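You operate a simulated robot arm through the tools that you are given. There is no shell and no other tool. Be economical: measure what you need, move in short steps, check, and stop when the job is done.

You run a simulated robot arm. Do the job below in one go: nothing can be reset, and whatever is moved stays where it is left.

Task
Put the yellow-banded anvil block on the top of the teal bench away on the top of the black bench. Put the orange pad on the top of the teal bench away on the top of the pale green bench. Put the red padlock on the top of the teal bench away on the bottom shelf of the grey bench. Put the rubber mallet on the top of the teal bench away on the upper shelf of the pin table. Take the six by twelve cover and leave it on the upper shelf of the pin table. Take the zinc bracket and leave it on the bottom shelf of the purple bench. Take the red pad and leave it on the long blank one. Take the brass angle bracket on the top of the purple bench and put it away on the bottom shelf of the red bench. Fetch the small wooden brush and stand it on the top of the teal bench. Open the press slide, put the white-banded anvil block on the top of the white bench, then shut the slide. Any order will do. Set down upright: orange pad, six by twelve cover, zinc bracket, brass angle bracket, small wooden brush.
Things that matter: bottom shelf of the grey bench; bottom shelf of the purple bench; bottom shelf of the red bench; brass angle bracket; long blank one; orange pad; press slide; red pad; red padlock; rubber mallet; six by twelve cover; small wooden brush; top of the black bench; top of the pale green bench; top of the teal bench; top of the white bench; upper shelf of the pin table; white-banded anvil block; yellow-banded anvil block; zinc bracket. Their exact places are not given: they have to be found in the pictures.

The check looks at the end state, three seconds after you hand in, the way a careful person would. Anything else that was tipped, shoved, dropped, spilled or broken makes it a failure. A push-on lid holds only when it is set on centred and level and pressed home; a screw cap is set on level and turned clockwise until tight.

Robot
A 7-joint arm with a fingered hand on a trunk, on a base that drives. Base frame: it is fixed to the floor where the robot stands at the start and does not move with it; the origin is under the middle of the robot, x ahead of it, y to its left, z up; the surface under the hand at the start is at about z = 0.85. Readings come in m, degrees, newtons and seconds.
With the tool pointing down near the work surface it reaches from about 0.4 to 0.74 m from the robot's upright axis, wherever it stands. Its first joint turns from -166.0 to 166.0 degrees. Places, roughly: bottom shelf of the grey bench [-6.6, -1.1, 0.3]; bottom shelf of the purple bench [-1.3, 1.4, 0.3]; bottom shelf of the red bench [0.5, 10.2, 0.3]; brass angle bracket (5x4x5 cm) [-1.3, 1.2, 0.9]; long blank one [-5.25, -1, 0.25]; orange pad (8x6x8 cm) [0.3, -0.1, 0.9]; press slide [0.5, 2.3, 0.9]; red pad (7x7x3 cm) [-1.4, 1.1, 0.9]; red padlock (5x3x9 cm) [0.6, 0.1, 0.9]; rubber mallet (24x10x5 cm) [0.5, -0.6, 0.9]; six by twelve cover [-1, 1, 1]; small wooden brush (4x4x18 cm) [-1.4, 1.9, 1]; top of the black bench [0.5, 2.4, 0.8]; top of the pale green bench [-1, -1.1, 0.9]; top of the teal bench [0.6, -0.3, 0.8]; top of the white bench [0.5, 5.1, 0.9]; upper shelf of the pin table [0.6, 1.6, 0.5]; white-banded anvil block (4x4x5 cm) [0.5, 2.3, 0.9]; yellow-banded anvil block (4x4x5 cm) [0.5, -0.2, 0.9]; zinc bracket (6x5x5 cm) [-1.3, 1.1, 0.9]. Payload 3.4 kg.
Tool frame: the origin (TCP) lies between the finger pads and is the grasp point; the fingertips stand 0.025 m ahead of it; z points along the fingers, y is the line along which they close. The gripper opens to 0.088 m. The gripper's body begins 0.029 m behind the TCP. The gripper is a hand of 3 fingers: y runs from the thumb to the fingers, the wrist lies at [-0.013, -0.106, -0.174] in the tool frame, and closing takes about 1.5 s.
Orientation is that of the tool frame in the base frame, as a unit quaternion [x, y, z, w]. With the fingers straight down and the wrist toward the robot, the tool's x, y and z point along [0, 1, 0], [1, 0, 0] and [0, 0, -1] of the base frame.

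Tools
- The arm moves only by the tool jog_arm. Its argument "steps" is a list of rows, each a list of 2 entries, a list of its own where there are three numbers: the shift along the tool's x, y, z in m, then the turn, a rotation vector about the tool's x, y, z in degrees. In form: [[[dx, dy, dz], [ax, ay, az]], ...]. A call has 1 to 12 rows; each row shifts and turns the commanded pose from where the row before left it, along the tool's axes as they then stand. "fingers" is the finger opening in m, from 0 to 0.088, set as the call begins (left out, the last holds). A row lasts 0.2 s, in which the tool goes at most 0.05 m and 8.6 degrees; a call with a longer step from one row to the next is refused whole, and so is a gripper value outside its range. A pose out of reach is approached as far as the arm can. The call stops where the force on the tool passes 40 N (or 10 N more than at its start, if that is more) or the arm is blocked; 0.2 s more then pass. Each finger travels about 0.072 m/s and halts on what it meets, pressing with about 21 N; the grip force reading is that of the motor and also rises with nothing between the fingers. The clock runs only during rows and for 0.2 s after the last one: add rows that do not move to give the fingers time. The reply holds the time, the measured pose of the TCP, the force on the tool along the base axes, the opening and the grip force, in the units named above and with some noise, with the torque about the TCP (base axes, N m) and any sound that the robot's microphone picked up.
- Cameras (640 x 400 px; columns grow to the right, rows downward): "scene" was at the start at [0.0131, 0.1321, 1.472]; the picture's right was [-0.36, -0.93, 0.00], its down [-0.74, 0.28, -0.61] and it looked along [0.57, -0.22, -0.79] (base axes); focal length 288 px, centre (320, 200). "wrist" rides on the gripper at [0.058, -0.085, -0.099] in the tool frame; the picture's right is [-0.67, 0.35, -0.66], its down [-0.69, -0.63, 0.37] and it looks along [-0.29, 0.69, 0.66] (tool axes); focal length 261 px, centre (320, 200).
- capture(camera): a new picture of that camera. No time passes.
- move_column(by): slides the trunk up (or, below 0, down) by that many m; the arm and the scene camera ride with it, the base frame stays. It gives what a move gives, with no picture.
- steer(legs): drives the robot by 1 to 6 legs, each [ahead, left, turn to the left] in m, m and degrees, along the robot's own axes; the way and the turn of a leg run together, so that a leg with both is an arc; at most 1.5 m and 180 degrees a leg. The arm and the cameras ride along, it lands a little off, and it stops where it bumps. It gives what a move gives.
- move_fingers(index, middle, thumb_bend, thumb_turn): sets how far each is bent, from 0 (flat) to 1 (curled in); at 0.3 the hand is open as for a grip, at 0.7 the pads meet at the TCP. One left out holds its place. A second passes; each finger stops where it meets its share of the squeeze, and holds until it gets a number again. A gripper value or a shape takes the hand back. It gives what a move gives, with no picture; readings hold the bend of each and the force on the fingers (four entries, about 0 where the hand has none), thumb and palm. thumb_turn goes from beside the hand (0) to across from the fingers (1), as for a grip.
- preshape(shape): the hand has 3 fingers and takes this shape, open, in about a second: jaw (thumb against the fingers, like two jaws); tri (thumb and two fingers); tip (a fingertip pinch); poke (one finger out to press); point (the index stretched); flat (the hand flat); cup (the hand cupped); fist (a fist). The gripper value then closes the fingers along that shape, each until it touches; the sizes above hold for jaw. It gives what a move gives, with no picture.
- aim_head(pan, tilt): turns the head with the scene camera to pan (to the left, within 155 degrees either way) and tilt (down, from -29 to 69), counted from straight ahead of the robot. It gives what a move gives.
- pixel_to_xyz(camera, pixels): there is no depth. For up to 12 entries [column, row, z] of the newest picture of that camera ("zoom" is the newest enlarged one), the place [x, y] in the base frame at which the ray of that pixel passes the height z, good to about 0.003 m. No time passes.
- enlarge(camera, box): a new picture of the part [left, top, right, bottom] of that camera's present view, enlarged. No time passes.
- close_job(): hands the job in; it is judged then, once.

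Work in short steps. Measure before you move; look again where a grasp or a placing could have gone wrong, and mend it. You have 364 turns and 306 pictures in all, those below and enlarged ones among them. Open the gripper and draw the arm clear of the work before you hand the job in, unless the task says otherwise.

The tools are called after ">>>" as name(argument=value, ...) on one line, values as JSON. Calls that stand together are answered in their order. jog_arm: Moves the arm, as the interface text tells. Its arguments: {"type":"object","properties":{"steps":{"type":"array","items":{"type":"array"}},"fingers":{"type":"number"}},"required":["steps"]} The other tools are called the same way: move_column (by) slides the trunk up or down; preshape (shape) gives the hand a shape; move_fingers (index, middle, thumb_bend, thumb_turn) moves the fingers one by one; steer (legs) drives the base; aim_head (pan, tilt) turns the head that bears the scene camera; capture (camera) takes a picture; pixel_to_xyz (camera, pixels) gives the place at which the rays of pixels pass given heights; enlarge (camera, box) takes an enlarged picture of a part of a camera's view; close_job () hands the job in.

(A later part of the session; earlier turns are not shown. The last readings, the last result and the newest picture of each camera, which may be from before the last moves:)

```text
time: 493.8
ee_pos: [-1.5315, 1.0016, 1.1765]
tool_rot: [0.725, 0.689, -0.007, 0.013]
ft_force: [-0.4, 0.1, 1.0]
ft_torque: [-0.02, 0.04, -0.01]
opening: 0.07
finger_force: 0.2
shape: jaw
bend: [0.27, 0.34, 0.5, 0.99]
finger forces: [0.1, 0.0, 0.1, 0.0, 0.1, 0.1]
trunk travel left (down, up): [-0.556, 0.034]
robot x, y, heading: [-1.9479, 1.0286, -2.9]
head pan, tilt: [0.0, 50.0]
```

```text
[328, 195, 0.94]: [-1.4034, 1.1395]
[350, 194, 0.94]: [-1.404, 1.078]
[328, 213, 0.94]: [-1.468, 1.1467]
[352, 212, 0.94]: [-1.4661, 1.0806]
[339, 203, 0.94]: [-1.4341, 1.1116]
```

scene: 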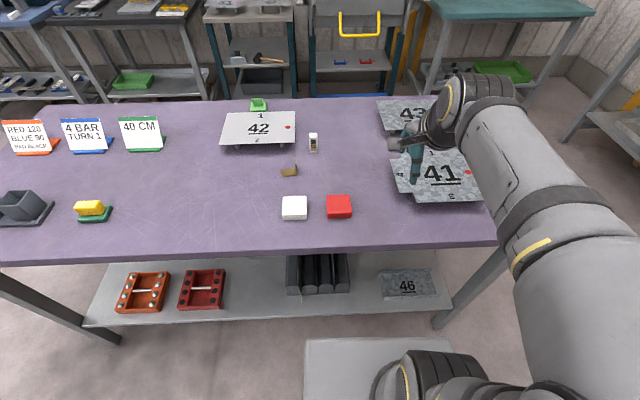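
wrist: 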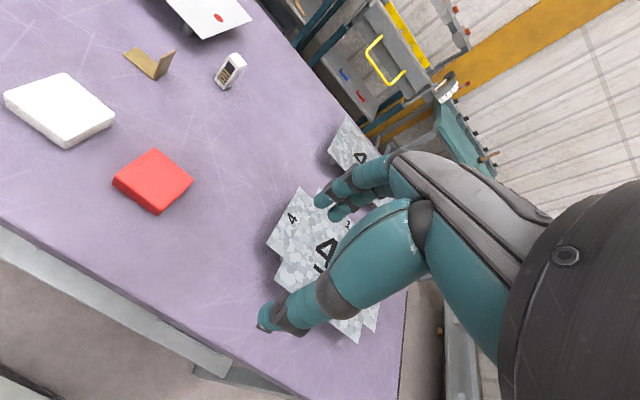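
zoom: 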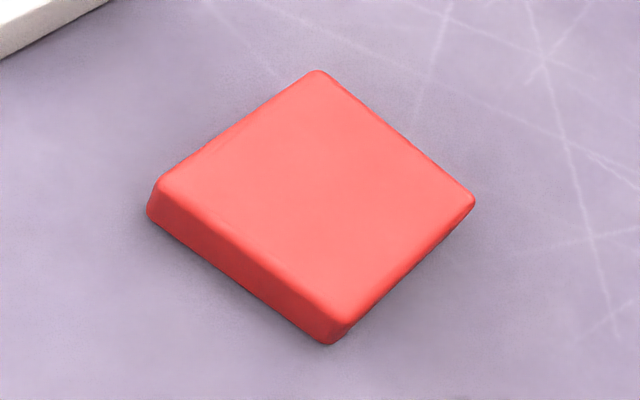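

Red pad centre ≈(-1.437,1.110), yaw≈0, ~6 cm wide. Move over it with full opening.

>>> jog_arm(steps=[[[0.0375, 0.0297, 0], [0, 0, 0]], [[0.0375, 0.0297, 0], [0, 0, 0]], [[0.0375, 0.0297, 0], [0, 0, 0]], [[0, 0, 0.045], [0, 0, -2.9]], [[0, 0, 0.045], [0, 0, 0]], [[0, 0, 0.045], [0, 0, 0]], [[0, 0, 0.03], [0, 0, 0]]], fingers=0.088)

>>> capture(camera="wrist")

```text
time: 495.4
ee_pos: [-1.4348, 1.1051, 1.0091]
tool_rot: [0.708, 0.706, -0.007, 0.013]
ft_force: [-1.1, 0.8, 0.5]
ft_torque: [0.02, 0.03, -0.05]
opening: 0.0878
finger_force: 0.2
shape: jaw
bend: [0.3, 0.3, 0.3, 0.98]
finger forces: [0.0, 0.0, 0.1, 0.0, 0.0, 0.0]
trunk travel left (down, up): [-0.556, 0.034]
robot x, y, heading: [-1.9446, 1.0269, -2.8]
head pan, tilt: [0.0, 50.0]
```

```text
83 pictures are left
```

wrist: 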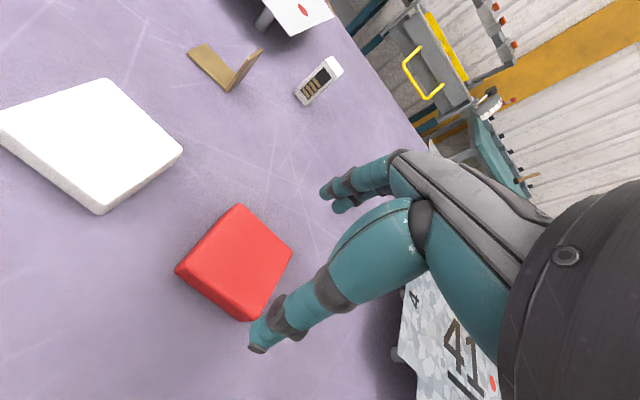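

>>> pixel_to_xyz(camera="wrist", pixels=[[177, 268, 0.94], [240, 205, 0.94], [292, 250, 0.94], [245, 318, 0.94], [238, 260, 0.94]])

```text
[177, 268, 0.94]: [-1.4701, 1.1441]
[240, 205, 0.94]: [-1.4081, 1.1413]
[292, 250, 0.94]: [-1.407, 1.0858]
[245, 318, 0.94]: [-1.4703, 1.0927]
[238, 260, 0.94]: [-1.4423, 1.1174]
```

Centre (-1.439,1.116): shift 11 mm left, 4 mm back, descend to TCP 0.94, close, lift.

>>> jog_arm(steps=[[[0.011, -0.004, 0.03], [0, 0, 0]], [[0, 0, 0.03], [0, 0, 0]], [[0, 0, 0.009], [0, 0, 0]]])

>>> jog_arm(steps=[[[0, 0, 0], [0, 0, 0]], [[0, 0, 0], [0, 0, 0]], [[0, 0, 0], [0, 0, 0]], [[0, 0, 0], [0, 0, 0]], [[0, 0, 0], [0, 0, 0]], [[0, 0, -0.03], [0, 0, 0]], [[0, 0, -0.05], [0, 0, 0]]], fingers=0)

>>> capture(camera="wrist")

```text
time: 496.1
ee_pos: [-1.4387, 1.114, 0.9381]
tool_rot: [0.708, 0.706, -0.006, 0.013]
ft_force: [1.1, 0.5, 1.3]
ft_torque: [-0.01, -0.06, 0.03]
opening: 0.0881
finger_force: 0.1
shape: jaw
bend: [0.3, 0.3, 0.3, 0.98]
finger forces: [0.6, 0.0, 0.0, 0.0, 0.0, 0.0]
trunk travel left (down, up): [-0.556, 0.034]
robot x, y, heading: [-1.9474, 1.0305, -3.1]
head pan, tilt: [0.0, 50.0]
```

```text
time: 497.8
ee_pos: [-1.4408, 1.1162, 1.019]
tool_rot: [0.708, 0.706, -0.008, 0.013]
ft_force: [0.0, 0.1, -2.0]
ft_torque: [0.03, 0.03, 0.02]
opening: 0.0613
finger_force: 21.5
shape: jaw
bend: [0.32, 0.32, 0.71, 1.0]
finger forces: [13.0, 6.9, 0.0, 0.0, 20.0, 0.0]
trunk travel left (down, up): [-0.556, 0.034]
robot x, y, heading: [-1.9469, 1.0316, -3.1]
head pan, tilt: [0.0, 50.0]
```

```text
82 pictures are left
```

wrist: 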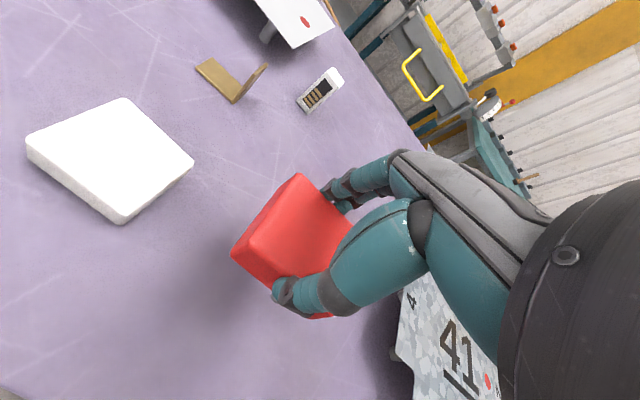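

Held firmly. Lift, retract, and carry it to the brown bench's shelf (long blank).

>>> jog_arm(steps=[[[0, -0.03, -0.04], [0, 0, 0]], [[0, -0.03, -0.04], [0, 0, 0]], [[0, -0.02, -0.03], [0, 0, 0]]])

>>> steer(legs=[[-0.2, 0, 3], [0, -1.2, 0], [0, 0, -90], [0, -1.5, 0], [0, -1.5, 0]])

>>> capture(camera="scene")

```text
time: 498.6
ee_pos: [-1.5202, 1.1189, 1.1281]
tool_rot: [0.708, 0.706, -0.007, 0.011]
ft_force: [-0.4, 0.6, -2.3]
ft_torque: [-0.02, 0.04, 0.01]
opening: 0.0614
finger_force: 21.8
shape: jaw
bend: [0.32, 0.32, 0.71, 1.0]
finger forces: [12.9, 6.9, 0.0, 0.0, 19.9, 0.0]
trunk travel left (down, up): [-0.556, 0.034]
robot x, y, heading: [-1.945, 1.026, -3.0]
head pan, tilt: [0.0, 50.0]
```

```text
time: 523.7
ee_pos: [-5.0341, -0.6131, 1.1282]
tool_rot: [0.999, 0.039, -0.014, 0.004]
ft_force: [-0.4, 0.5, -0.9]
ft_torque: [0.03, 0.03, 0.0]
opening: 0.0616
finger_force: 21.2
shape: jaw
bend: [0.33, 0.32, 0.71, 1.0]
finger forces: [12.5, 6.7, 0.0, 0.1, 19.3, 0.0]
trunk travel left (down, up): [-0.556, 0.034]
robot x, y, heading: [-5.1559, -0.1976, -88.2]
head pan, tilt: [0.0, 50.0]
```

```text
81 pictures are left
```

scene: 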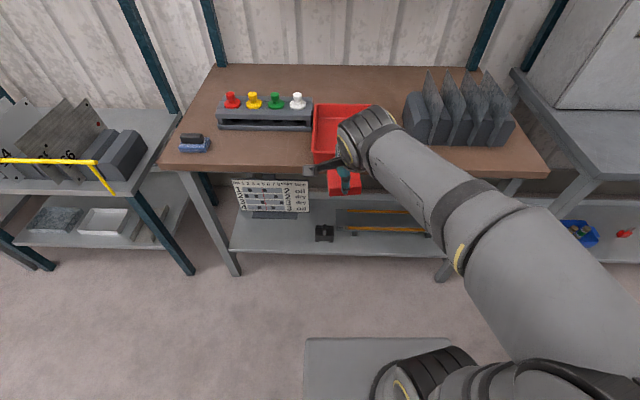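

>>> pixel_to_xyz(camera="scene", pixels=[[345, 235, 0.25], [385, 222, 0.25], [430, 230, 0.25], [340, 250, 0.22], [300, 178, 0.85], [325, 240, 0.22]])

>>> steer(legs=[[0.05, -0.15, -1.8]])

>>> jog_arm(steps=[[[0, -0.0, 0], [0, 0, 0]]])

>>> move_column(by=-0.4)

>>> move_column(by=-0.15)

>>> aim_head(pan=0, tilt=35)

>>> capture(camera="scene")

>>> capture(camera="wrist")

```text
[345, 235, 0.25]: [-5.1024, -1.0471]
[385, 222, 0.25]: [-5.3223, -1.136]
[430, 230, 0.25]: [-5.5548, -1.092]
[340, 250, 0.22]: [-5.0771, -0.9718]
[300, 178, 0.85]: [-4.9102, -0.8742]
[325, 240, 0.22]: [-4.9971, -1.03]
```

```text
time: 525.1
ee_pos: [-5.194, -0.6678, 1.127]
tool_rot: [1.0, 0.024, -0.013, 0.004]
ft_force: [0.0, 0.0, -1.2]
ft_torque: [-0.01, 0.0, 0.02]
opening: 0.0611
finger_force: 21.0
shape: jaw
bend: [0.33, 0.32, 0.71, 1.0]
finger forces: [12.6, 6.7, 0.0, 0.0, 19.3, 0.0]
trunk travel left (down, up): [-0.556, 0.034]
robot x, y, heading: [-5.3016, -0.2498, -90.1]
head pan, tilt: [0.0, 50.0]
```

```text
time: 525.5
ee_pos: [-5.1935, -0.6678, 1.1279]
tool_rot: [1.0, 0.023, -0.013, 0.003]
ft_force: [0.1, -0.5, -1.2]
ft_torque: [-0.02, -0.01, 0.0]
opening: 0.0613
finger_force: 21.2
shape: jaw
bend: [0.33, 0.32, 0.71, 1.0]
finger forces: [12.4, 6.8, 0.0, 0.0, 19.2, 0.1]
trunk travel left (down, up): [-0.556, 0.034]
robot x, y, heading: [-5.3024, -0.2472, -90.0]
head pan, tilt: [0.0, 50.0]
```

```text
time: 529.3
ee_pos: [-5.1921, -0.6674, 0.7272]
tool_rot: [1.0, 0.024, -0.014, 0.003]
ft_force: [0.2, -0.7, -1.7]
ft_torque: [0.02, -0.01, 0.01]
opening: 0.0609
finger_force: 21.2
shape: jaw
bend: [0.33, 0.32, 0.71, 1.0]
finger forces: [12.4, 6.7, 0.0, 0.0, 19.2, 0.0]
trunk travel left (down, up): [-0.156, 0.434]
robot x, y, heading: [-5.3065, -0.2497, -90.1]
head pan, tilt: [0.0, 50.0]
```

```text
time: 531.1
ee_pos: [-5.1937, -0.6673, 0.5778]
tool_rot: [1.0, 0.023, -0.014, 0.004]
ft_force: [-0.5, -0.3, -1.3]
ft_torque: [0.0, -0.01, -0.01]
opening: 0.0614
finger_force: 20.3
shape: jaw
bend: [0.33, 0.32, 0.71, 1.0]
finger forces: [12.6, 6.7, 0.0, 0.0, 19.3, 0.1]
trunk travel left (down, up): [-0.006, 0.584]
robot x, y, heading: [-5.3089, -0.2482, -90.1]
head pan, tilt: [0.0, 50.0]
```

```text
time: 531.9
ee_pos: [-5.1945, -0.6676, 0.5769]
tool_rot: [1.0, 0.024, -0.015, 0.003]
ft_force: [0.0, 0.1, -1.0]
ft_torque: [0.02, -0.02, 0.04]
opening: 0.0614
finger_force: 21.9
shape: jaw
bend: [0.33, 0.32, 0.71, 1.0]
finger forces: [12.5, 6.8, 0.0, 0.1, 19.3, 0.0]
trunk travel left (down, up): [-0.006, 0.584]
robot x, y, heading: [-5.3039, -0.2488, -89.8]
head pan, tilt: [0.0, 35.0]
```

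```text
80 pictures are left
```

scene: 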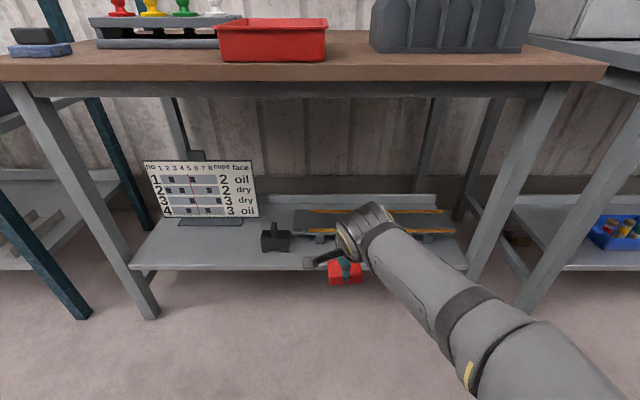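

```text
79 pictures are left
```

wrist: 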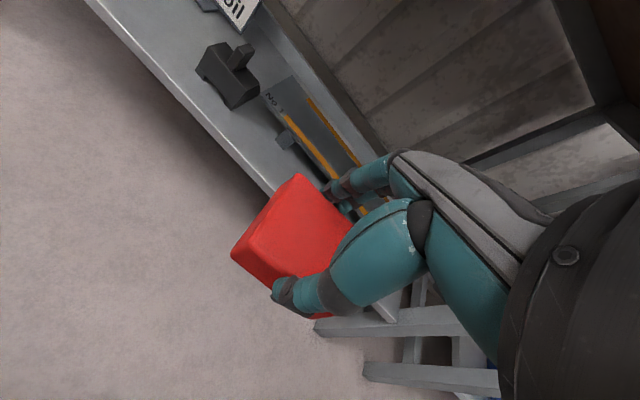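

>>> enlarge(camera="scene", box=[250, 180, 480, 300])

>>> enlarge(camera="wrist", box=[180, 20, 400, 220])

```text
2.78 times, centred on (365, 240) of scene
```

zoom: 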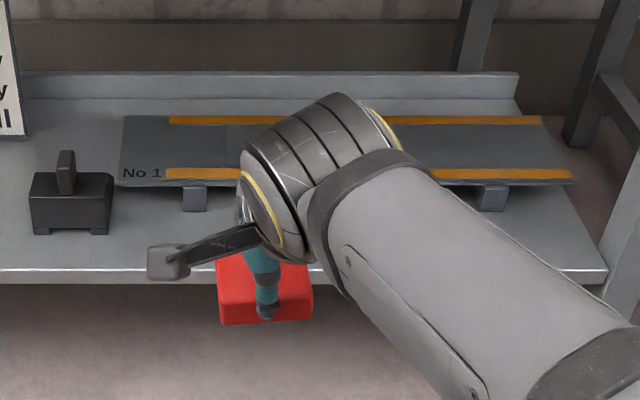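

```text
2.00 times, centred on (290, 120) of wrist
```

zoom: 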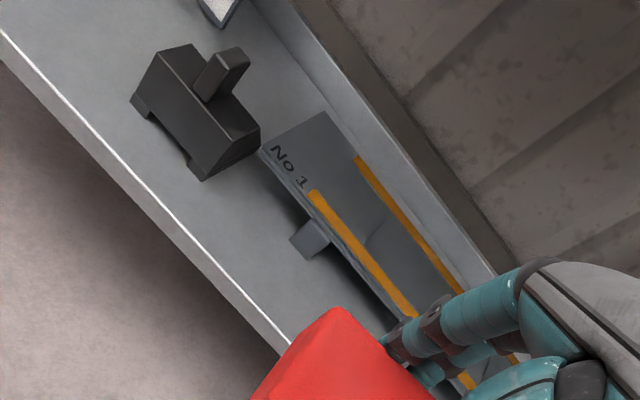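

>>> pixel_to_xyz(camera="scene", pixels=[[292.3, 235, 0.25], [292.3, 235, 0.29], [294.9, 210.1, 0.25], [294.9, 210.1, 0.29], [456, 234, 0.25], [456, 234, 0.29], [444, 210, 0.27]])

>>> pixel_to_xyz(camera="wrist", pixels=[[260, 96, 0.25], [260, 96, 0.29], [292.5, 76, 0.25], [292.5, 76, 0.29]])

```text
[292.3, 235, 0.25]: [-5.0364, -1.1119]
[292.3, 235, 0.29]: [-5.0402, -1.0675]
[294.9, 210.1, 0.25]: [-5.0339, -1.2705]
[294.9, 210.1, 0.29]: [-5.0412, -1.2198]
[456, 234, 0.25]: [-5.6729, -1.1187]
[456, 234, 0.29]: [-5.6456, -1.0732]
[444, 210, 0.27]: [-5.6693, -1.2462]
```

```text
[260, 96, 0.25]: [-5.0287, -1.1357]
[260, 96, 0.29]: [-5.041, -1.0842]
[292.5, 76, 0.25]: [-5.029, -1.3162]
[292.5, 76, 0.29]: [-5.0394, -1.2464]
```

Blank is about x −5.04…−5.62, centred ≈(-5.33,−1.09), top z≈0.33. Lower the hand and drive in.

>>> jog_arm(steps=[[[0, 0.005, 0.045], [0, 0, 0]], [[0, 0.005, 0.045], [0, 0, 0]]])

>>> steer(legs=[[0.24, -0.12, 0]])

>>> jog_arm(steps=[[[0, 0.045, 0], [0, 0, 0]], [[0, 0.04, 0], [0, 0, 0]]])

>>> capture(camera="wrist")

>>> capture(camera="scene")

```text
time: 532.5
ee_pos: [-5.1959, -0.6741, 0.4889]
tool_rot: [1.0, 0.025, -0.013, 0.004]
ft_force: [0.0, 0.4, -0.7]
ft_torque: [0.01, 0.02, 0.02]
opening: 0.0613
finger_force: 21.0
shape: jaw
bend: [0.33, 0.32, 0.71, 1.0]
finger forces: [12.5, 6.6, 0.0, 0.1, 19.3, 0.0]
trunk travel left (down, up): [-0.006, 0.584]
robot x, y, heading: [-5.3051, -0.2505, -90.0]
head pan, tilt: [0.0, 35.0]
```

```text
time: 534.3
ee_pos: [-5.3147, -0.912, 0.4873]
tool_rot: [1.0, 0.026, -0.014, 0.003]
ft_force: [-0.1, -0.9, -1.9]
ft_torque: [0.0, -0.01, 0.01]
opening: 0.0613
finger_force: 20.8
shape: jaw
bend: [0.33, 0.32, 0.71, 1.0]
finger forces: [12.6, 6.7, 0.0, 0.1, 19.3, 0.0]
trunk travel left (down, up): [-0.006, 0.584]
robot x, y, heading: [-5.4242, -0.4868, -89.8]
head pan, tilt: [0.0, 35.0]
```

```text
time: 534.9
ee_pos: [-5.3122, -0.996, 0.4907]
tool_rot: [1.0, 0.025, -0.013, 0.004]
ft_force: [-0.6, 0.2, -1.4]
ft_torque: [-0.01, -0.05, -0.04]
opening: 0.0614
finger_force: 20.7
shape: jaw
bend: [0.33, 0.32, 0.71, 1.0]
finger forces: [12.4, 6.8, 0.1, 0.0, 19.4, 0.1]
trunk travel left (down, up): [-0.006, 0.584]
robot x, y, heading: [-5.4222, -0.4847, -89.8]
head pan, tilt: [0.0, 35.0]
```

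```text
76 pictures are left
```

wrist: 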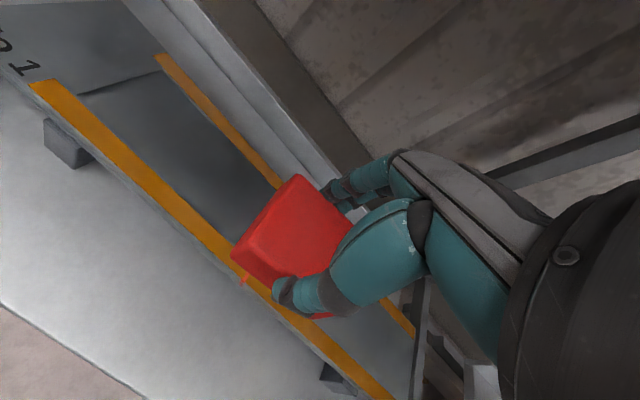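

```text
75 pictures are left
```

scene: 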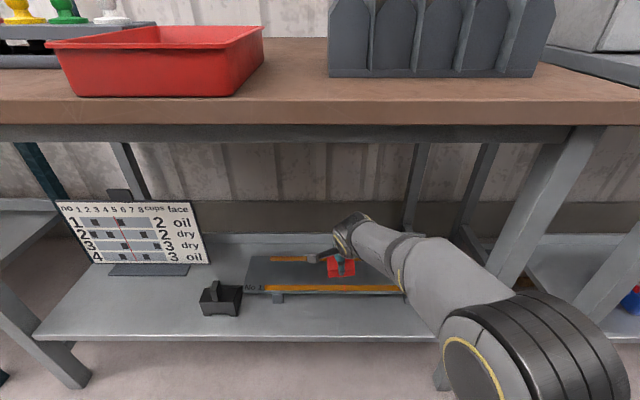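

The projected landing point (212,287) is still short of the blank; advance 75 mm and lower 60 mm, then re-check.

>>> jog_arm(steps=[[[0, 0.04, 0.0], [0, 0, 0]], [[0, 0.035, 0.03], [0, 0, 0]], [[0, 0, 0.035], [0, 0, 0]]])

>>> capture(camera="wrist")

>>> enlarge(camera="scene", box=[230, 190, 430, 320])

```text
time: 535.7
ee_pos: [-5.3068, -1.0724, 0.4256]
tool_rot: [1.0, 0.026, -0.013, 0.004]
ft_force: [-0.3, -0.1, -1.4]
ft_torque: [0.05, -0.05, 0.0]
opening: 0.0614
finger_force: 21.5
shape: jaw
bend: [0.33, 0.32, 0.71, 1.0]
finger forces: [12.5, 6.7, 0.0, 0.0, 19.2, 0.0]
trunk travel left (down, up): [-0.006, 0.584]
robot x, y, heading: [-5.424, -0.4815, -89.5]
head pan, tilt: [0.0, 35.0]
```

```text
74 pictures are left
```

wrist: 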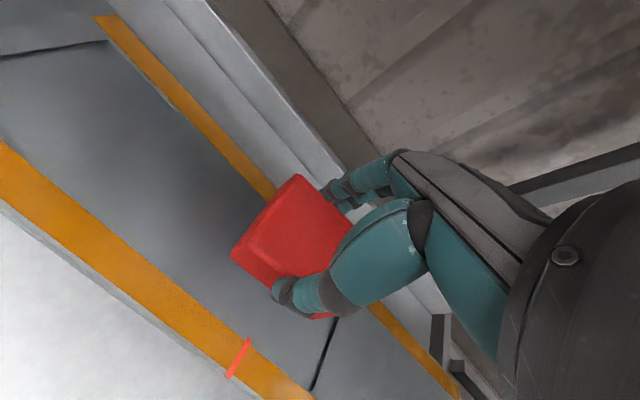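

```text
3.08 times, centred on (330, 255) of scene
```

zoom: 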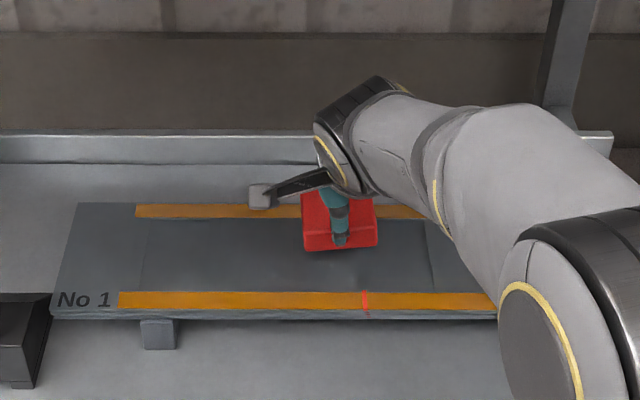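

Landing point (243,275) is midway between the orange strips. Lower to contact.

>>> jog_arm(steps=[[[0, 0, 0.025], [0, 0, 0]], [[0, 0, 0.015], [0, 0, 0]], [[0, 0, 0.008], [0, 0, 0]], [[0, 0, 0.006], [0, 0, 0]]])

```text
time: 536.5
ee_pos: [-5.3081, -1.075, 0.3889]
tool_rot: [0.999, 0.026, -0.011, 0.015]
ft_force: [-1.2, 9.1, 26.9]
ft_torque: [0.21, 0.02, -0.13]
opening: 0.0617
finger_force: 20.9
shape: jaw
bend: [0.35, 0.33, 0.71, 1.0]
finger forces: [12.3, 5.5, 0.0, 0.0, 25.3, 0.0]
trunk travel left (down, up): [-0.006, 0.584]
robot x, y, heading: [-5.4241, -0.4868, -89.7]
head pan, tilt: [0.0, 35.0]
stopped in row 3: the force on the tool passed its limit at 45 N (the readings are from after the stop); the commanded pose is now the measured one
```

Contact at TCP 0.389. Verify visually what is touching.

>>> capture(camera="wrist")

>>> enlarge(camera="scene", box=[270, 210, 390, 300])

```text
72 pictures are left
```

wrist: 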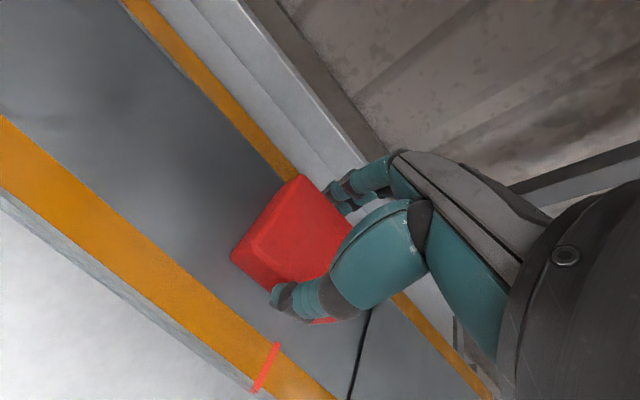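

```text
4.44 times, centred on (330, 255) of scene
```

zoom: 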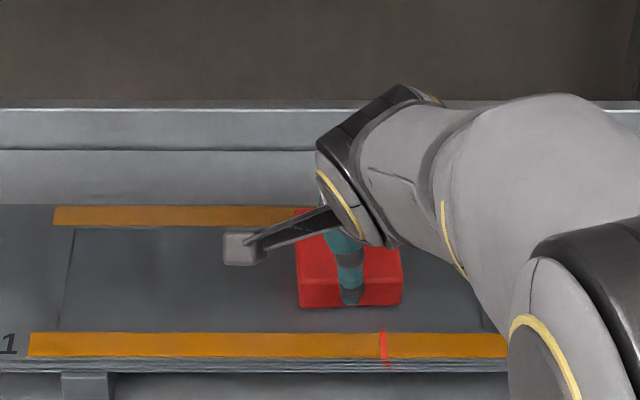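

The pad is resting on the blank between the strips. Ease up 3 mm, release, rise.

>>> jog_arm(steps=[[[0, 0, -0.002], [0, 0, 0]], [[0, 0, 0], [0, 0, 0]], [[0, 0, 0], [0, 0, 0]], [[0, 0, 0], [0, 0, 0]], [[0, 0, 0], [0, 0, 0]], [[0, 0, -0.025], [0, 0, 0]], [[0, 0, -0.04], [0, 0, 0]], [[0, 0, -0.035], [0, 0, 0]]], fingers=0.085)

>>> capture(camera="wrist")

```text
time: 538.3
ee_pos: [-5.3049, -1.0769, 0.4857]
tool_rot: [1.0, 0.026, -0.012, 0.01]
ft_force: [-0.1, -0.6, 0.7]
ft_torque: [-0.01, -0.01, -0.03]
opening: 0.0847
finger_force: 0.0
shape: jaw
bend: [0.31, 0.31, 0.31, 0.98]
finger forces: [0.0, 0.1, 0.1, 0.0, 0.0, 0.0]
trunk travel left (down, up): [-0.006, 0.584]
robot x, y, heading: [-5.423, -0.4843, -89.9]
head pan, tilt: [0.0, 35.0]
```

```text
70 pictures are left
```

wrist: 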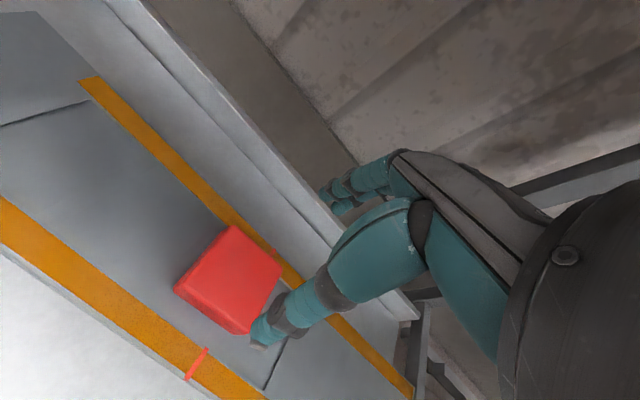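

Red pad lies on the long blank. Back out, raise, and return behind the purple bench for the brass bracket.

>>> jog_arm(steps=[[[0, -0.045, 0], [0, 0, 0]], [[0, -0.045, 0], [0, 0, 0]], [[0, -0.045, 0], [0, 0, 0]], [[0, -0.03, 0], [0, 0, 0]]])

>>> steer(legs=[[-0.25, 0, 0]])

>>> jog_arm(steps=[[[0, 0, -0.045], [0, 0, 0]], [[0, 0, -0.045], [0, 0, 0]], [[0, 0, -0.045], [0, 0, 0]]])

>>> move_column(by=0.4)

>>> move_column(by=0.15)

>>> steer(legs=[[0, 1.45, 0], [0, 1.45, 0], [0, 0.35, 0], [0, 0, 90], [0, 1.4, 0]])

>>> aim_head(pan=0, tilt=45)

>>> capture(camera="scene")

```text
time: 539.3
ee_pos: [-5.3126, -0.9057, 0.4848]
tool_rot: [1.0, 0.026, -0.012, 0.01]
ft_force: [-0.1, 0.2, -0.9]
ft_torque: [-0.02, 0.03, 0.01]
opening: 0.0852
finger_force: 0.1
shape: jaw
bend: [0.31, 0.31, 0.31, 0.98]
finger forces: [0.0, 0.0, 0.0, 0.1, 0.0, 0.0]
trunk travel left (down, up): [-0.006, 0.584]
robot x, y, heading: [-5.4252, -0.4869, -89.7]
head pan, tilt: [0.0, 35.0]
```

```text
time: 541.2
ee_pos: [-5.3161, -0.6523, 0.4859]
tool_rot: [1.0, 0.022, -0.013, 0.01]
ft_force: [-0.1, -0.5, 0.2]
ft_torque: [0.0, -0.01, 0.03]
opening: 0.0846
finger_force: 0.2
shape: jaw
bend: [0.31, 0.31, 0.31, 0.98]
finger forces: [0.0, 0.0, 0.0, 0.0, 0.1, 0.1]
trunk travel left (down, up): [-0.006, 0.584]
robot x, y, heading: [-5.4241, -0.2309, -90.0]
head pan, tilt: [0.0, 35.0]
```

```text
time: 542.0
ee_pos: [-5.3098, -0.6474, 0.6219]
tool_rot: [1.0, 0.023, -0.012, 0.01]
ft_force: [-1.3, 0.1, 0.3]
ft_torque: [0.01, 0.02, -0.03]
opening: 0.0849
finger_force: 0.1
shape: jaw
bend: [0.31, 0.31, 0.31, 0.98]
finger forces: [0.0, 0.0, 0.1, 0.0, 0.0, 0.1]
trunk travel left (down, up): [-0.006, 0.584]
robot x, y, heading: [-5.4229, -0.234, -90.4]
head pan, tilt: [0.0, 35.0]
```

```text
time: 545.8
ee_pos: [-5.3107, -0.6472, 1.0206]
tool_rot: [1.0, 0.022, -0.012, 0.009]
ft_force: [0.2, 0.2, -0.1]
ft_torque: [0.03, 0.0, 0.03]
opening: 0.0847
finger_force: 0.1
shape: jaw
bend: [0.31, 0.31, 0.31, 0.98]
finger forces: [0.0, 0.0, 0.1, 0.0, 0.0, 0.0]
trunk travel left (down, up): [-0.406, 0.184]
robot x, y, heading: [-5.422, -0.2322, -90.1]
head pan, tilt: [0.0, 35.0]
```

```text
time: 547.6
ee_pos: [-5.312, -0.6478, 1.1712]
tool_rot: [1.0, 0.022, -0.012, 0.009]
ft_force: [0.2, 0.2, -0.3]
ft_torque: [0.01, -0.04, 0.03]
opening: 0.0845
finger_force: 0.1
shape: jaw
bend: [0.31, 0.31, 0.31, 0.98]
finger forces: [0.0, 0.0, 0.0, 0.0, 0.1, 0.0]
trunk travel left (down, up): [-0.556, 0.034]
robot x, y, heading: [-5.425, -0.2331, -90.4]
head pan, tilt: [0.0, 35.0]
```

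```text
time: 573.7
ee_pos: [-1.6286, 1.1325, 1.1712]
tool_rot: [0.718, 0.695, -0.002, 0.016]
ft_force: [0.5, 0.1, 1.1]
ft_torque: [0.03, -0.03, -0.01]
opening: 0.0847
finger_force: 0.1
shape: jaw
bend: [0.31, 0.31, 0.31, 0.98]
finger forces: [0.0, 0.1, 0.0, 0.0, 0.0, 0.0]
trunk travel left (down, up): [-0.556, 0.034]
robot x, y, heading: [-2.0516, 1.0537, -4.5]
head pan, tilt: [0.0, 35.0]
```

```text
time: 574.4
ee_pos: [-1.6293, 1.1321, 1.1703]
tool_rot: [0.718, 0.695, -0.001, 0.015]
ft_force: [-0.5, -1.2, -0.6]
ft_torque: [0.02, 0.0, -0.02]
opening: 0.085
finger_force: 0.1
shape: jaw
bend: [0.31, 0.31, 0.31, 0.98]
finger forces: [0.1, 0.0, 0.0, 0.0, 0.1, 0.0]
trunk travel left (down, up): [-0.556, 0.034]
robot x, y, heading: [-2.0524, 1.0553, -4.6]
head pan, tilt: [0.0, 45.0]
```

```text
69 pictures are left
```

scene: 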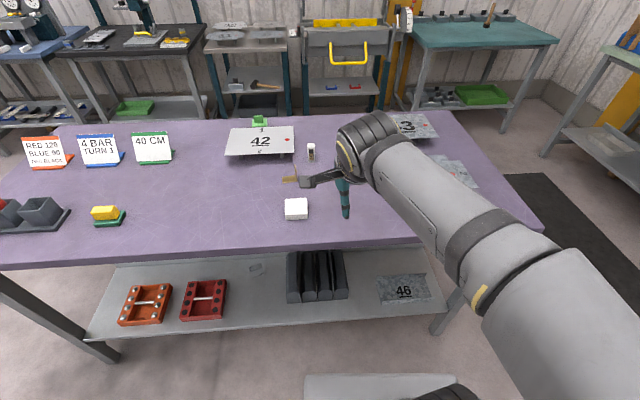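

Square up and close in on the brass bracket.

>>> steer(legs=[[0, 0, 4.6], [0.16, 0.1, 0]])

>>> capture(camera="scene")

>>> capture(camera="wrist")

>>> enlarge(camera="scene", box=[260, 120, 380, 220])

```text
time: 576.4
ee_pos: [-1.4805, 1.2691, 1.1694]
tool_rot: [0.688, 0.726, -0.001, 0.015]
ft_force: [0.6, -0.5, -0.7]
ft_torque: [0.01, 0.05, 0.01]
opening: 0.0846
finger_force: 0.1
shape: jaw
bend: [0.31, 0.31, 0.31, 0.98]
finger forces: [0.0, 0.1, 0.1, 0.0, 0.1, 0.1]
trunk travel left (down, up): [-0.556, 0.034]
robot x, y, heading: [-1.8972, 1.1528, 0.2]
head pan, tilt: [0.0, 45.0]
```

```text
68 pictures are left
```

scene: 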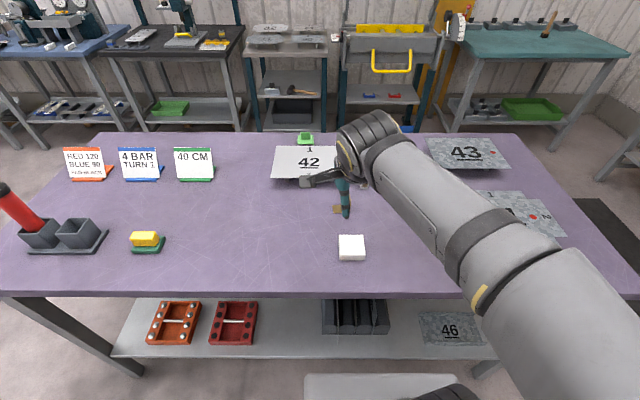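

```text
67 pictures are left
```

wrist: 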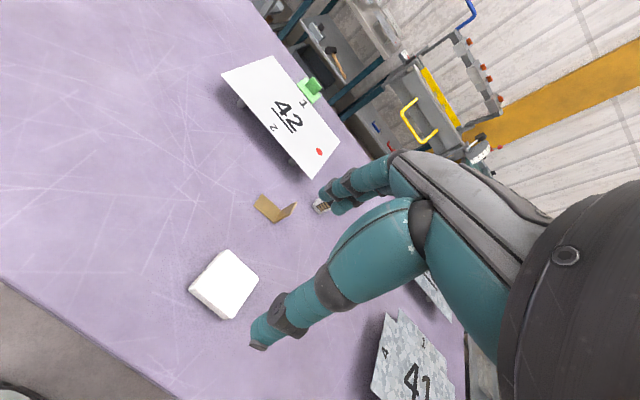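

```text
4.00 times, centred on (320, 170) of scene
```

zoom: 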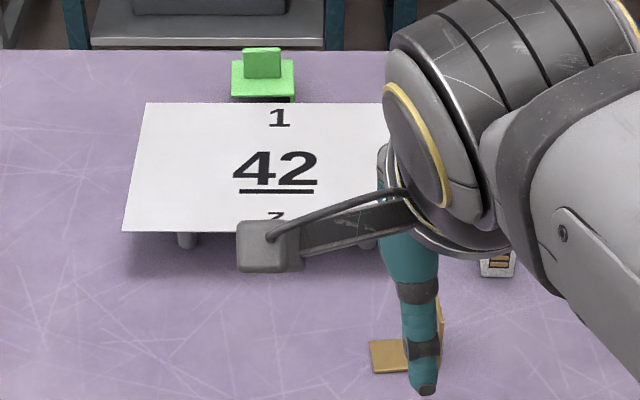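

>>> enlarge(camera="wrist", box=[230, 170, 350, 260])

>>> pixel_to_xyz(camera="wrist", pixels=[[254, 208, 0.912], [272, 222, 0.912], [261, 195, 0.912], [285, 209, 0.912], [280, 213, 0.955], [297, 204, 0.955]])

```text
4.44 times, centred on (290, 215) of wrist
```

zoom: 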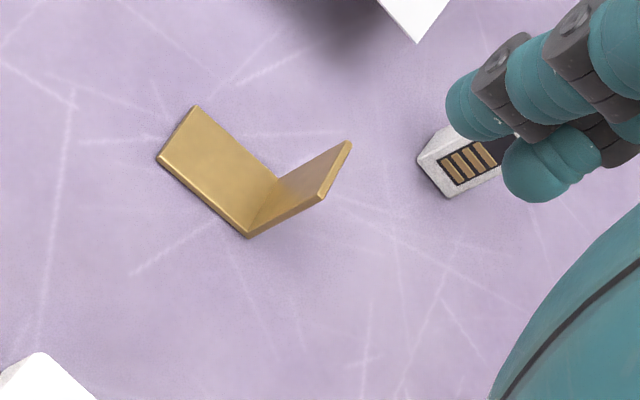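

```text
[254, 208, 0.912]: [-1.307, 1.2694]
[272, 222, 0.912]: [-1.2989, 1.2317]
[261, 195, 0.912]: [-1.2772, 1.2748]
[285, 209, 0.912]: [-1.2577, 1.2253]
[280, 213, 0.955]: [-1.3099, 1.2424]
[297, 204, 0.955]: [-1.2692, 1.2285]
```

Brass: vertical plate centre ≈(-1.283,1.229), plane along x (yaw ≈+12°), flange to +y. I move the base closer and turn the hand ~97° to close across the plate.

>>> steer(legs=[[0.075, -0.04, 0]])

>>> jog_arm(steps=[[[0, 0, 0], [0, 0, -8.1]], [[0, 0, 0], [0, 0, -8.1]], [[0, 0, 0], [0, 0, -8.1]], [[0, 0, 0], [0, 0, -8.1]], [[0, 0, 0], [0, 0, -8.1]], [[0, 0, 0], [0, 0, -8.1]], [[0, 0, 0], [0, 0, -8.1]], [[0, 0, 0], [0, 0, -8.1]], [[0, 0, 0], [0, 0, -8.1]], [[0, 0, 0], [0, 0, -8.1]], [[0, 0, 0], [0, 0, -8.1]], [[0, 0, 0], [0, 0, -8]]], fingers=0.06)

```text
time: 577.5
ee_pos: [-1.4045, 1.2282, 1.1708]
tool_rot: [0.689, 0.725, -0.001, 0.014]
ft_force: [0.4, -1.4, 0.2]
ft_torque: [0.04, 0.02, 0.01]
opening: 0.0851
finger_force: 0.0
shape: jaw
bend: [0.31, 0.31, 0.31, 0.98]
finger forces: [0.1, 0.1, 0.0, 0.1, 0.0, 0.0]
trunk travel left (down, up): [-0.556, 0.034]
robot x, y, heading: [-1.8223, 1.1108, 0.1]
head pan, tilt: [0.0, 45.0]
```

```text
time: 580.1
ee_pos: [-1.4035, 1.2305, 1.1722]
tool_rot: [-0.089, 0.996, -0.012, 0.009]
ft_force: [-1.4, 0.1, 0.6]
ft_torque: [0.03, -0.02, 0.0]
opening: 0.0606
finger_force: 0.0
shape: jaw
bend: [0.28, 0.37, 0.59, 0.99]
finger forces: [0.1, 0.1, 0.0, 0.0, 0.0, 0.0]
trunk travel left (down, up): [-0.556, 0.034]
robot x, y, heading: [-1.822, 1.1121, 0.4]
head pan, tilt: [0.0, 45.0]
```

>>> jog_arm(steps=[[[-0.0395, -0.0077, 0], [0, 0, 0]], [[-0.0395, -0.0077, 0.02], [0, 0, 0]], [[-0.0395, -0.0077, 0.02], [0, 0, 0]], [[0, 0, 0.045], [0, 0, 0]], [[0, 0, 0.045], [0, 0, 0]]])

>>> capture(camera="wrist")

```text
time: 581.3
ee_pos: [-1.283, 1.2249, 1.0408]
tool_rot: [-0.088, 0.996, -0.012, 0.009]
ft_force: [-0.4, -0.3, -0.5]
ft_torque: [0.0, 0.02, 0.0]
opening: 0.0603
finger_force: 0.0
shape: jaw
bend: [0.28, 0.37, 0.59, 0.99]
finger forces: [0.1, 0.0, 0.0, 0.1, 0.0, 0.0]
trunk travel left (down, up): [-0.556, 0.034]
robot x, y, heading: [-1.8203, 1.1128, 0.0]
head pan, tilt: [0.0, 45.0]
```

```text
64 pictures are left
```

wrist: 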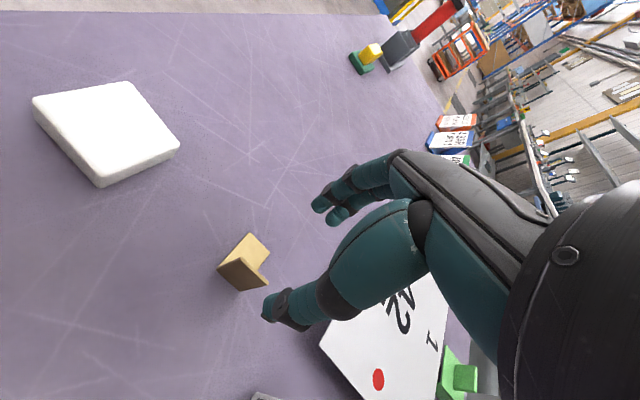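

>>> enlarge(camera="wrist", box=[190, 210, 310, 310])

```text
4.00 times, centred on (250, 260) of wrist
```

zoom: 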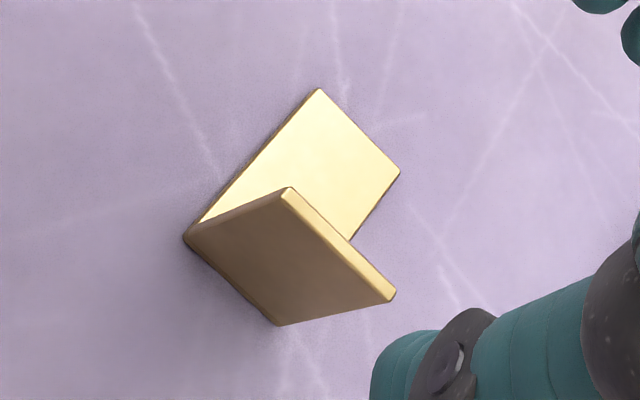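

Plate top centre (255,271) vs expected (249,272): aligned. Descend to TCP≈0.948, close, and lift.

>>> jog_arm(steps=[[[-0.003, 0.004, 0.035], [0, 0, 0]], [[0, 0, 0.035], [0, 0, 0]], [[0, 0, 0.022], [0, 0, 0]]])

>>> jog_arm(steps=[[[0, 0, 0], [0, 0, 0]], [[0, 0, 0], [0, 0, 0]], [[0, 0, 0], [0, 0, 0]], [[0, 0, 0], [0, 0, 0]], [[0, 0, 0], [0, 0, 0]], [[0, 0, -0.02], [0, 0, 0]], [[0, 0, -0.04], [0, 0, 0]], [[0, 0, -0.05], [0, 0, 0]]], fingers=0)

>>> capture(camera="wrist")

```text
time: 582.1
ee_pos: [-1.2772, 1.2241, 0.95]
tool_rot: [-0.088, 0.996, -0.012, 0.01]
ft_force: [-0.5, 0.0, -0.1]
ft_torque: [-0.02, 0.01, 0.0]
opening: 0.0601
finger_force: 0.1
shape: jaw
bend: [0.28, 0.37, 0.59, 0.99]
finger forces: [0.0, 0.0, 0.0, 0.0, 0.0, 0.0]
trunk travel left (down, up): [-0.556, 0.034]
robot x, y, heading: [-1.8193, 1.1138, 0.2]
head pan, tilt: [0.0, 45.0]
```

```text
time: 583.9
ee_pos: [-1.2798, 1.2285, 1.0635]
tool_rot: [-0.087, 0.996, -0.013, 0.009]
ft_force: [0.9, 0.2, -0.8]
ft_torque: [0.03, 0.0, 0.05]
opening: 0.0
finger_force: 21.3
shape: jaw
bend: [0.7, 0.7, 0.7, 1.0]
finger forces: [12.4, 6.7, 0.1, 0.0, 19.0, 0.0]
trunk travel left (down, up): [-0.556, 0.034]
robot x, y, heading: [-1.8201, 1.1175, 0.1]
head pan, tilt: [0.0, 45.0]
```

```text
62 pictures are left
```

wrist: 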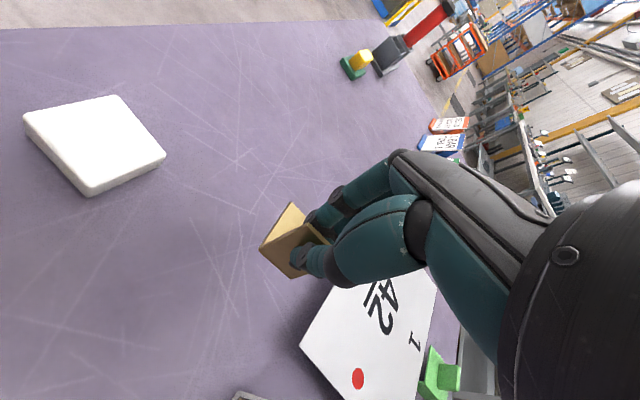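

Brass is held. Raise, turn the hand back, retract, and leave via the bench's far end into the main aisle.

>>> jog_arm(steps=[[[0.04, 0, -0.03], [0, 0, 0]], [[0.04, 0, -0.03], [0, 0, 0]], [[0.04, 0, -0.03], [0, 0, 0]], [[0, 0, 0], [0, 0, 8.2]], [[0, 0, 0], [0, 0, 8.2]], [[0, 0, 0], [0, 0, 8.2]], [[0, 0, 0], [0, 0, 8.2]], [[0, 0, 0], [0, 0, 8.2]], [[0, 0, 0], [0, 0, 8.2]], [[0, 0, 0], [0, 0, 8.2]], [[0, 0, 0], [0, 0, 8.2]], [[0, 0, 0], [0, 0, 8.2]]])

>>> jog_arm(steps=[[[0, 0, 0], [0, 0, 8.2]], [[0, 0, 0], [0, 0, 8.2]], [[0, 0, 0], [0, 0, 8.2]]])

>>> steer(legs=[[-0.13, 0, 0], [0, 1.4, 0], [0.2, 0.3, 0], [1.35, 0, 0], [0, 1.4, 0], [0, 1.2, 0]])

>>> aim_head(pan=85, tilt=20)

>>> capture(camera="scene")

```text
time: 586.5
ee_pos: [-1.3995, 1.2103, 1.1496]
tool_rot: [0.528, 0.849, -0.004, 0.015]
ft_force: [0.7, 0.1, -0.2]
ft_torque: [0.02, -0.01, 0.01]
opening: 0.0002
finger_force: 20.9
shape: jaw
bend: [0.7, 0.7, 0.7, 1.0]
finger forces: [12.4, 6.8, 0.0, 0.1, 19.1, 0.1]
trunk travel left (down, up): [-0.556, 0.034]
robot x, y, heading: [-1.8219, 1.1146, 0.0]
head pan, tilt: [0.0, 45.0]
```

```text
time: 587.3
ee_pos: [-1.3992, 1.2099, 1.1495]
tool_rot: [0.697, 0.717, -0.001, 0.016]
ft_force: [-0.3, 0.8, -0.4]
ft_torque: [0.01, 0.0, 0.03]
opening: 0.0002
finger_force: 21.2
shape: jaw
bend: [0.7, 0.7, 0.7, 1.0]
finger forces: [12.4, 6.9, 0.0, 0.0, 19.0, 0.1]
trunk travel left (down, up): [-0.556, 0.034]
robot x, y, heading: [-1.8191, 1.1141, 0.1]
head pan, tilt: [0.0, 45.0]
```

```text
time: 616.0
ee_pos: [0.0388, 5.5449, 1.1483]
tool_rot: [0.695, 0.718, -0.002, 0.015]
ft_force: [0.5, 0.7, -0.3]
ft_torque: [0.04, 0.02, -0.01]
opening: 0.0
finger_force: 20.9
shape: jaw
bend: [0.7, 0.7, 0.7, 1.0]
finger forces: [12.5, 6.7, 0.1, 0.0, 19.0, 0.1]
trunk travel left (down, up): [-0.556, 0.034]
robot x, y, heading: [-0.383, 5.4461, 0.5]
head pan, tilt: [0.0, 45.0]
```

```text
time: 617.6
ee_pos: [0.0389, 5.5433, 1.1484]
tool_rot: [0.696, 0.718, -0.002, 0.016]
ft_force: [0.4, -0.1, -1.1]
ft_torque: [0.0, 0.01, -0.02]
opening: 0.0
finger_force: 21.1
shape: jaw
bend: [0.7, 0.7, 0.7, 1.0]
finger forces: [12.5, 6.7, 0.0, 0.1, 19.0, 0.0]
trunk travel left (down, up): [-0.556, 0.034]
robot x, y, heading: [-0.3897, 5.4439, 0.5]
head pan, tilt: [85.0, 20.0]
```

```text
61 pictures are left
```

scene: 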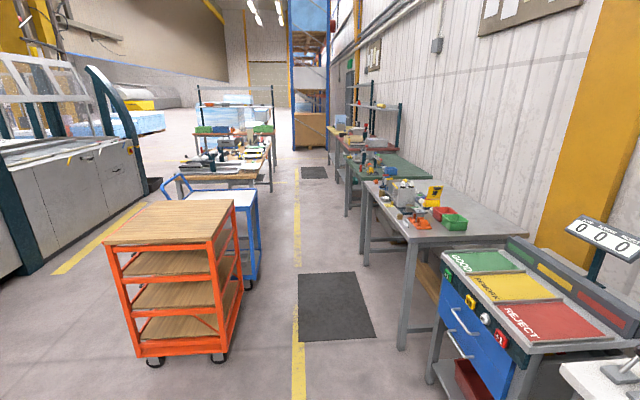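

>>> pixel_to_xyz(camera="scene", pixels=[[238, 345, 0.0], [245, 288, 0.0], [402, 348, 0.0], [365, 263, 0.0], [268, 192, 0.0], [272, 170, 0.0], [345, 215, 0.0], [330, 180, 0.0]])

```text
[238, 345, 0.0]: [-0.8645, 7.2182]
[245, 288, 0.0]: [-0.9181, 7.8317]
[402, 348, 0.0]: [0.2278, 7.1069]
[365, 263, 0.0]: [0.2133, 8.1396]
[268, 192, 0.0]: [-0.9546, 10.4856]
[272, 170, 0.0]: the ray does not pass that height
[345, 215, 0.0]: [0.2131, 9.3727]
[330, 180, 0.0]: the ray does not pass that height
```

The cart's side is at x≈−0.86; I use lane x≈−0.22 and strafe to the red bench.

>>> steer(legs=[[0.17, 0, -0.5], [0, 1.45, 0], [0, 1.45, 0], [0, 1.4, 0]])

>>> aim_head(pan=20, tilt=40)

>>> capture(camera="scene")

```text
time: 639.3
ee_pos: [0.1065, 9.8659, 1.1492]
tool_rot: [0.696, 0.718, -0.001, 0.016]
ft_force: [-1.6, 0.3, -1.5]
ft_torque: [0.02, 0.01, 0.0]
opening: 0.0
finger_force: 20.6
shape: jaw
bend: [0.7, 0.7, 0.7, 1.0]
finger forces: [12.4, 6.7, 0.1, 0.1, 19.0, 0.0]
trunk travel left (down, up): [-0.556, 0.034]
robot x, y, heading: [-0.3132, 9.7656, 0.3]
head pan, tilt: [85.0, 20.0]
```

```text
time: 640.7
ee_pos: [0.1072, 9.8652, 1.1493]
tool_rot: [0.696, 0.718, -0.002, 0.015]
ft_force: [0.2, 0.2, -0.8]
ft_torque: [0.0, 0.04, 0.01]
opening: 0.0
finger_force: 21.2
shape: jaw
bend: [0.7, 0.7, 0.7, 1.0]
finger forces: [12.4, 6.7, 0.0, 0.0, 19.0, 0.1]
trunk travel left (down, up): [-0.556, 0.034]
robot x, y, heading: [-0.3163, 9.767, 0.4]
head pan, tilt: [20.0, 40.0]
```

```text
60 pictures are left
```

scene: 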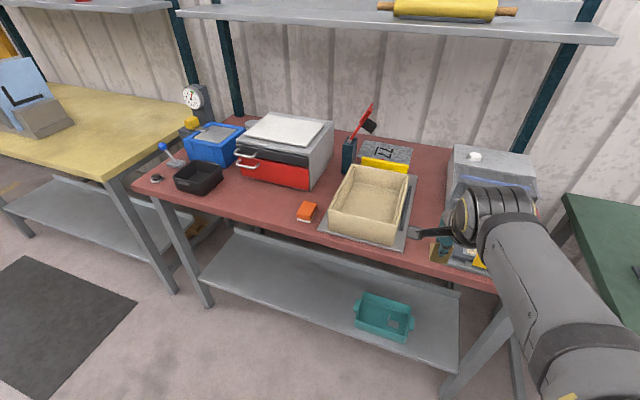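

>>> pixel_to_xyz(camera="scene", pixels=[[285, 275, 0.3], [300, 305, 0.3], [270, 240, 0.3], [130, 195, 0.85], [498, 290, 0.85], [200, 280, 0.3], [355, 315, 0.33]])

```text
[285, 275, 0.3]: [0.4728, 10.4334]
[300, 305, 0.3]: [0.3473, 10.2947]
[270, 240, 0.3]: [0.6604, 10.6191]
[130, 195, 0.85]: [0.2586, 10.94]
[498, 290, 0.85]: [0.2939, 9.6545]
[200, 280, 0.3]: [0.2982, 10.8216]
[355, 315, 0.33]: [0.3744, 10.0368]
```

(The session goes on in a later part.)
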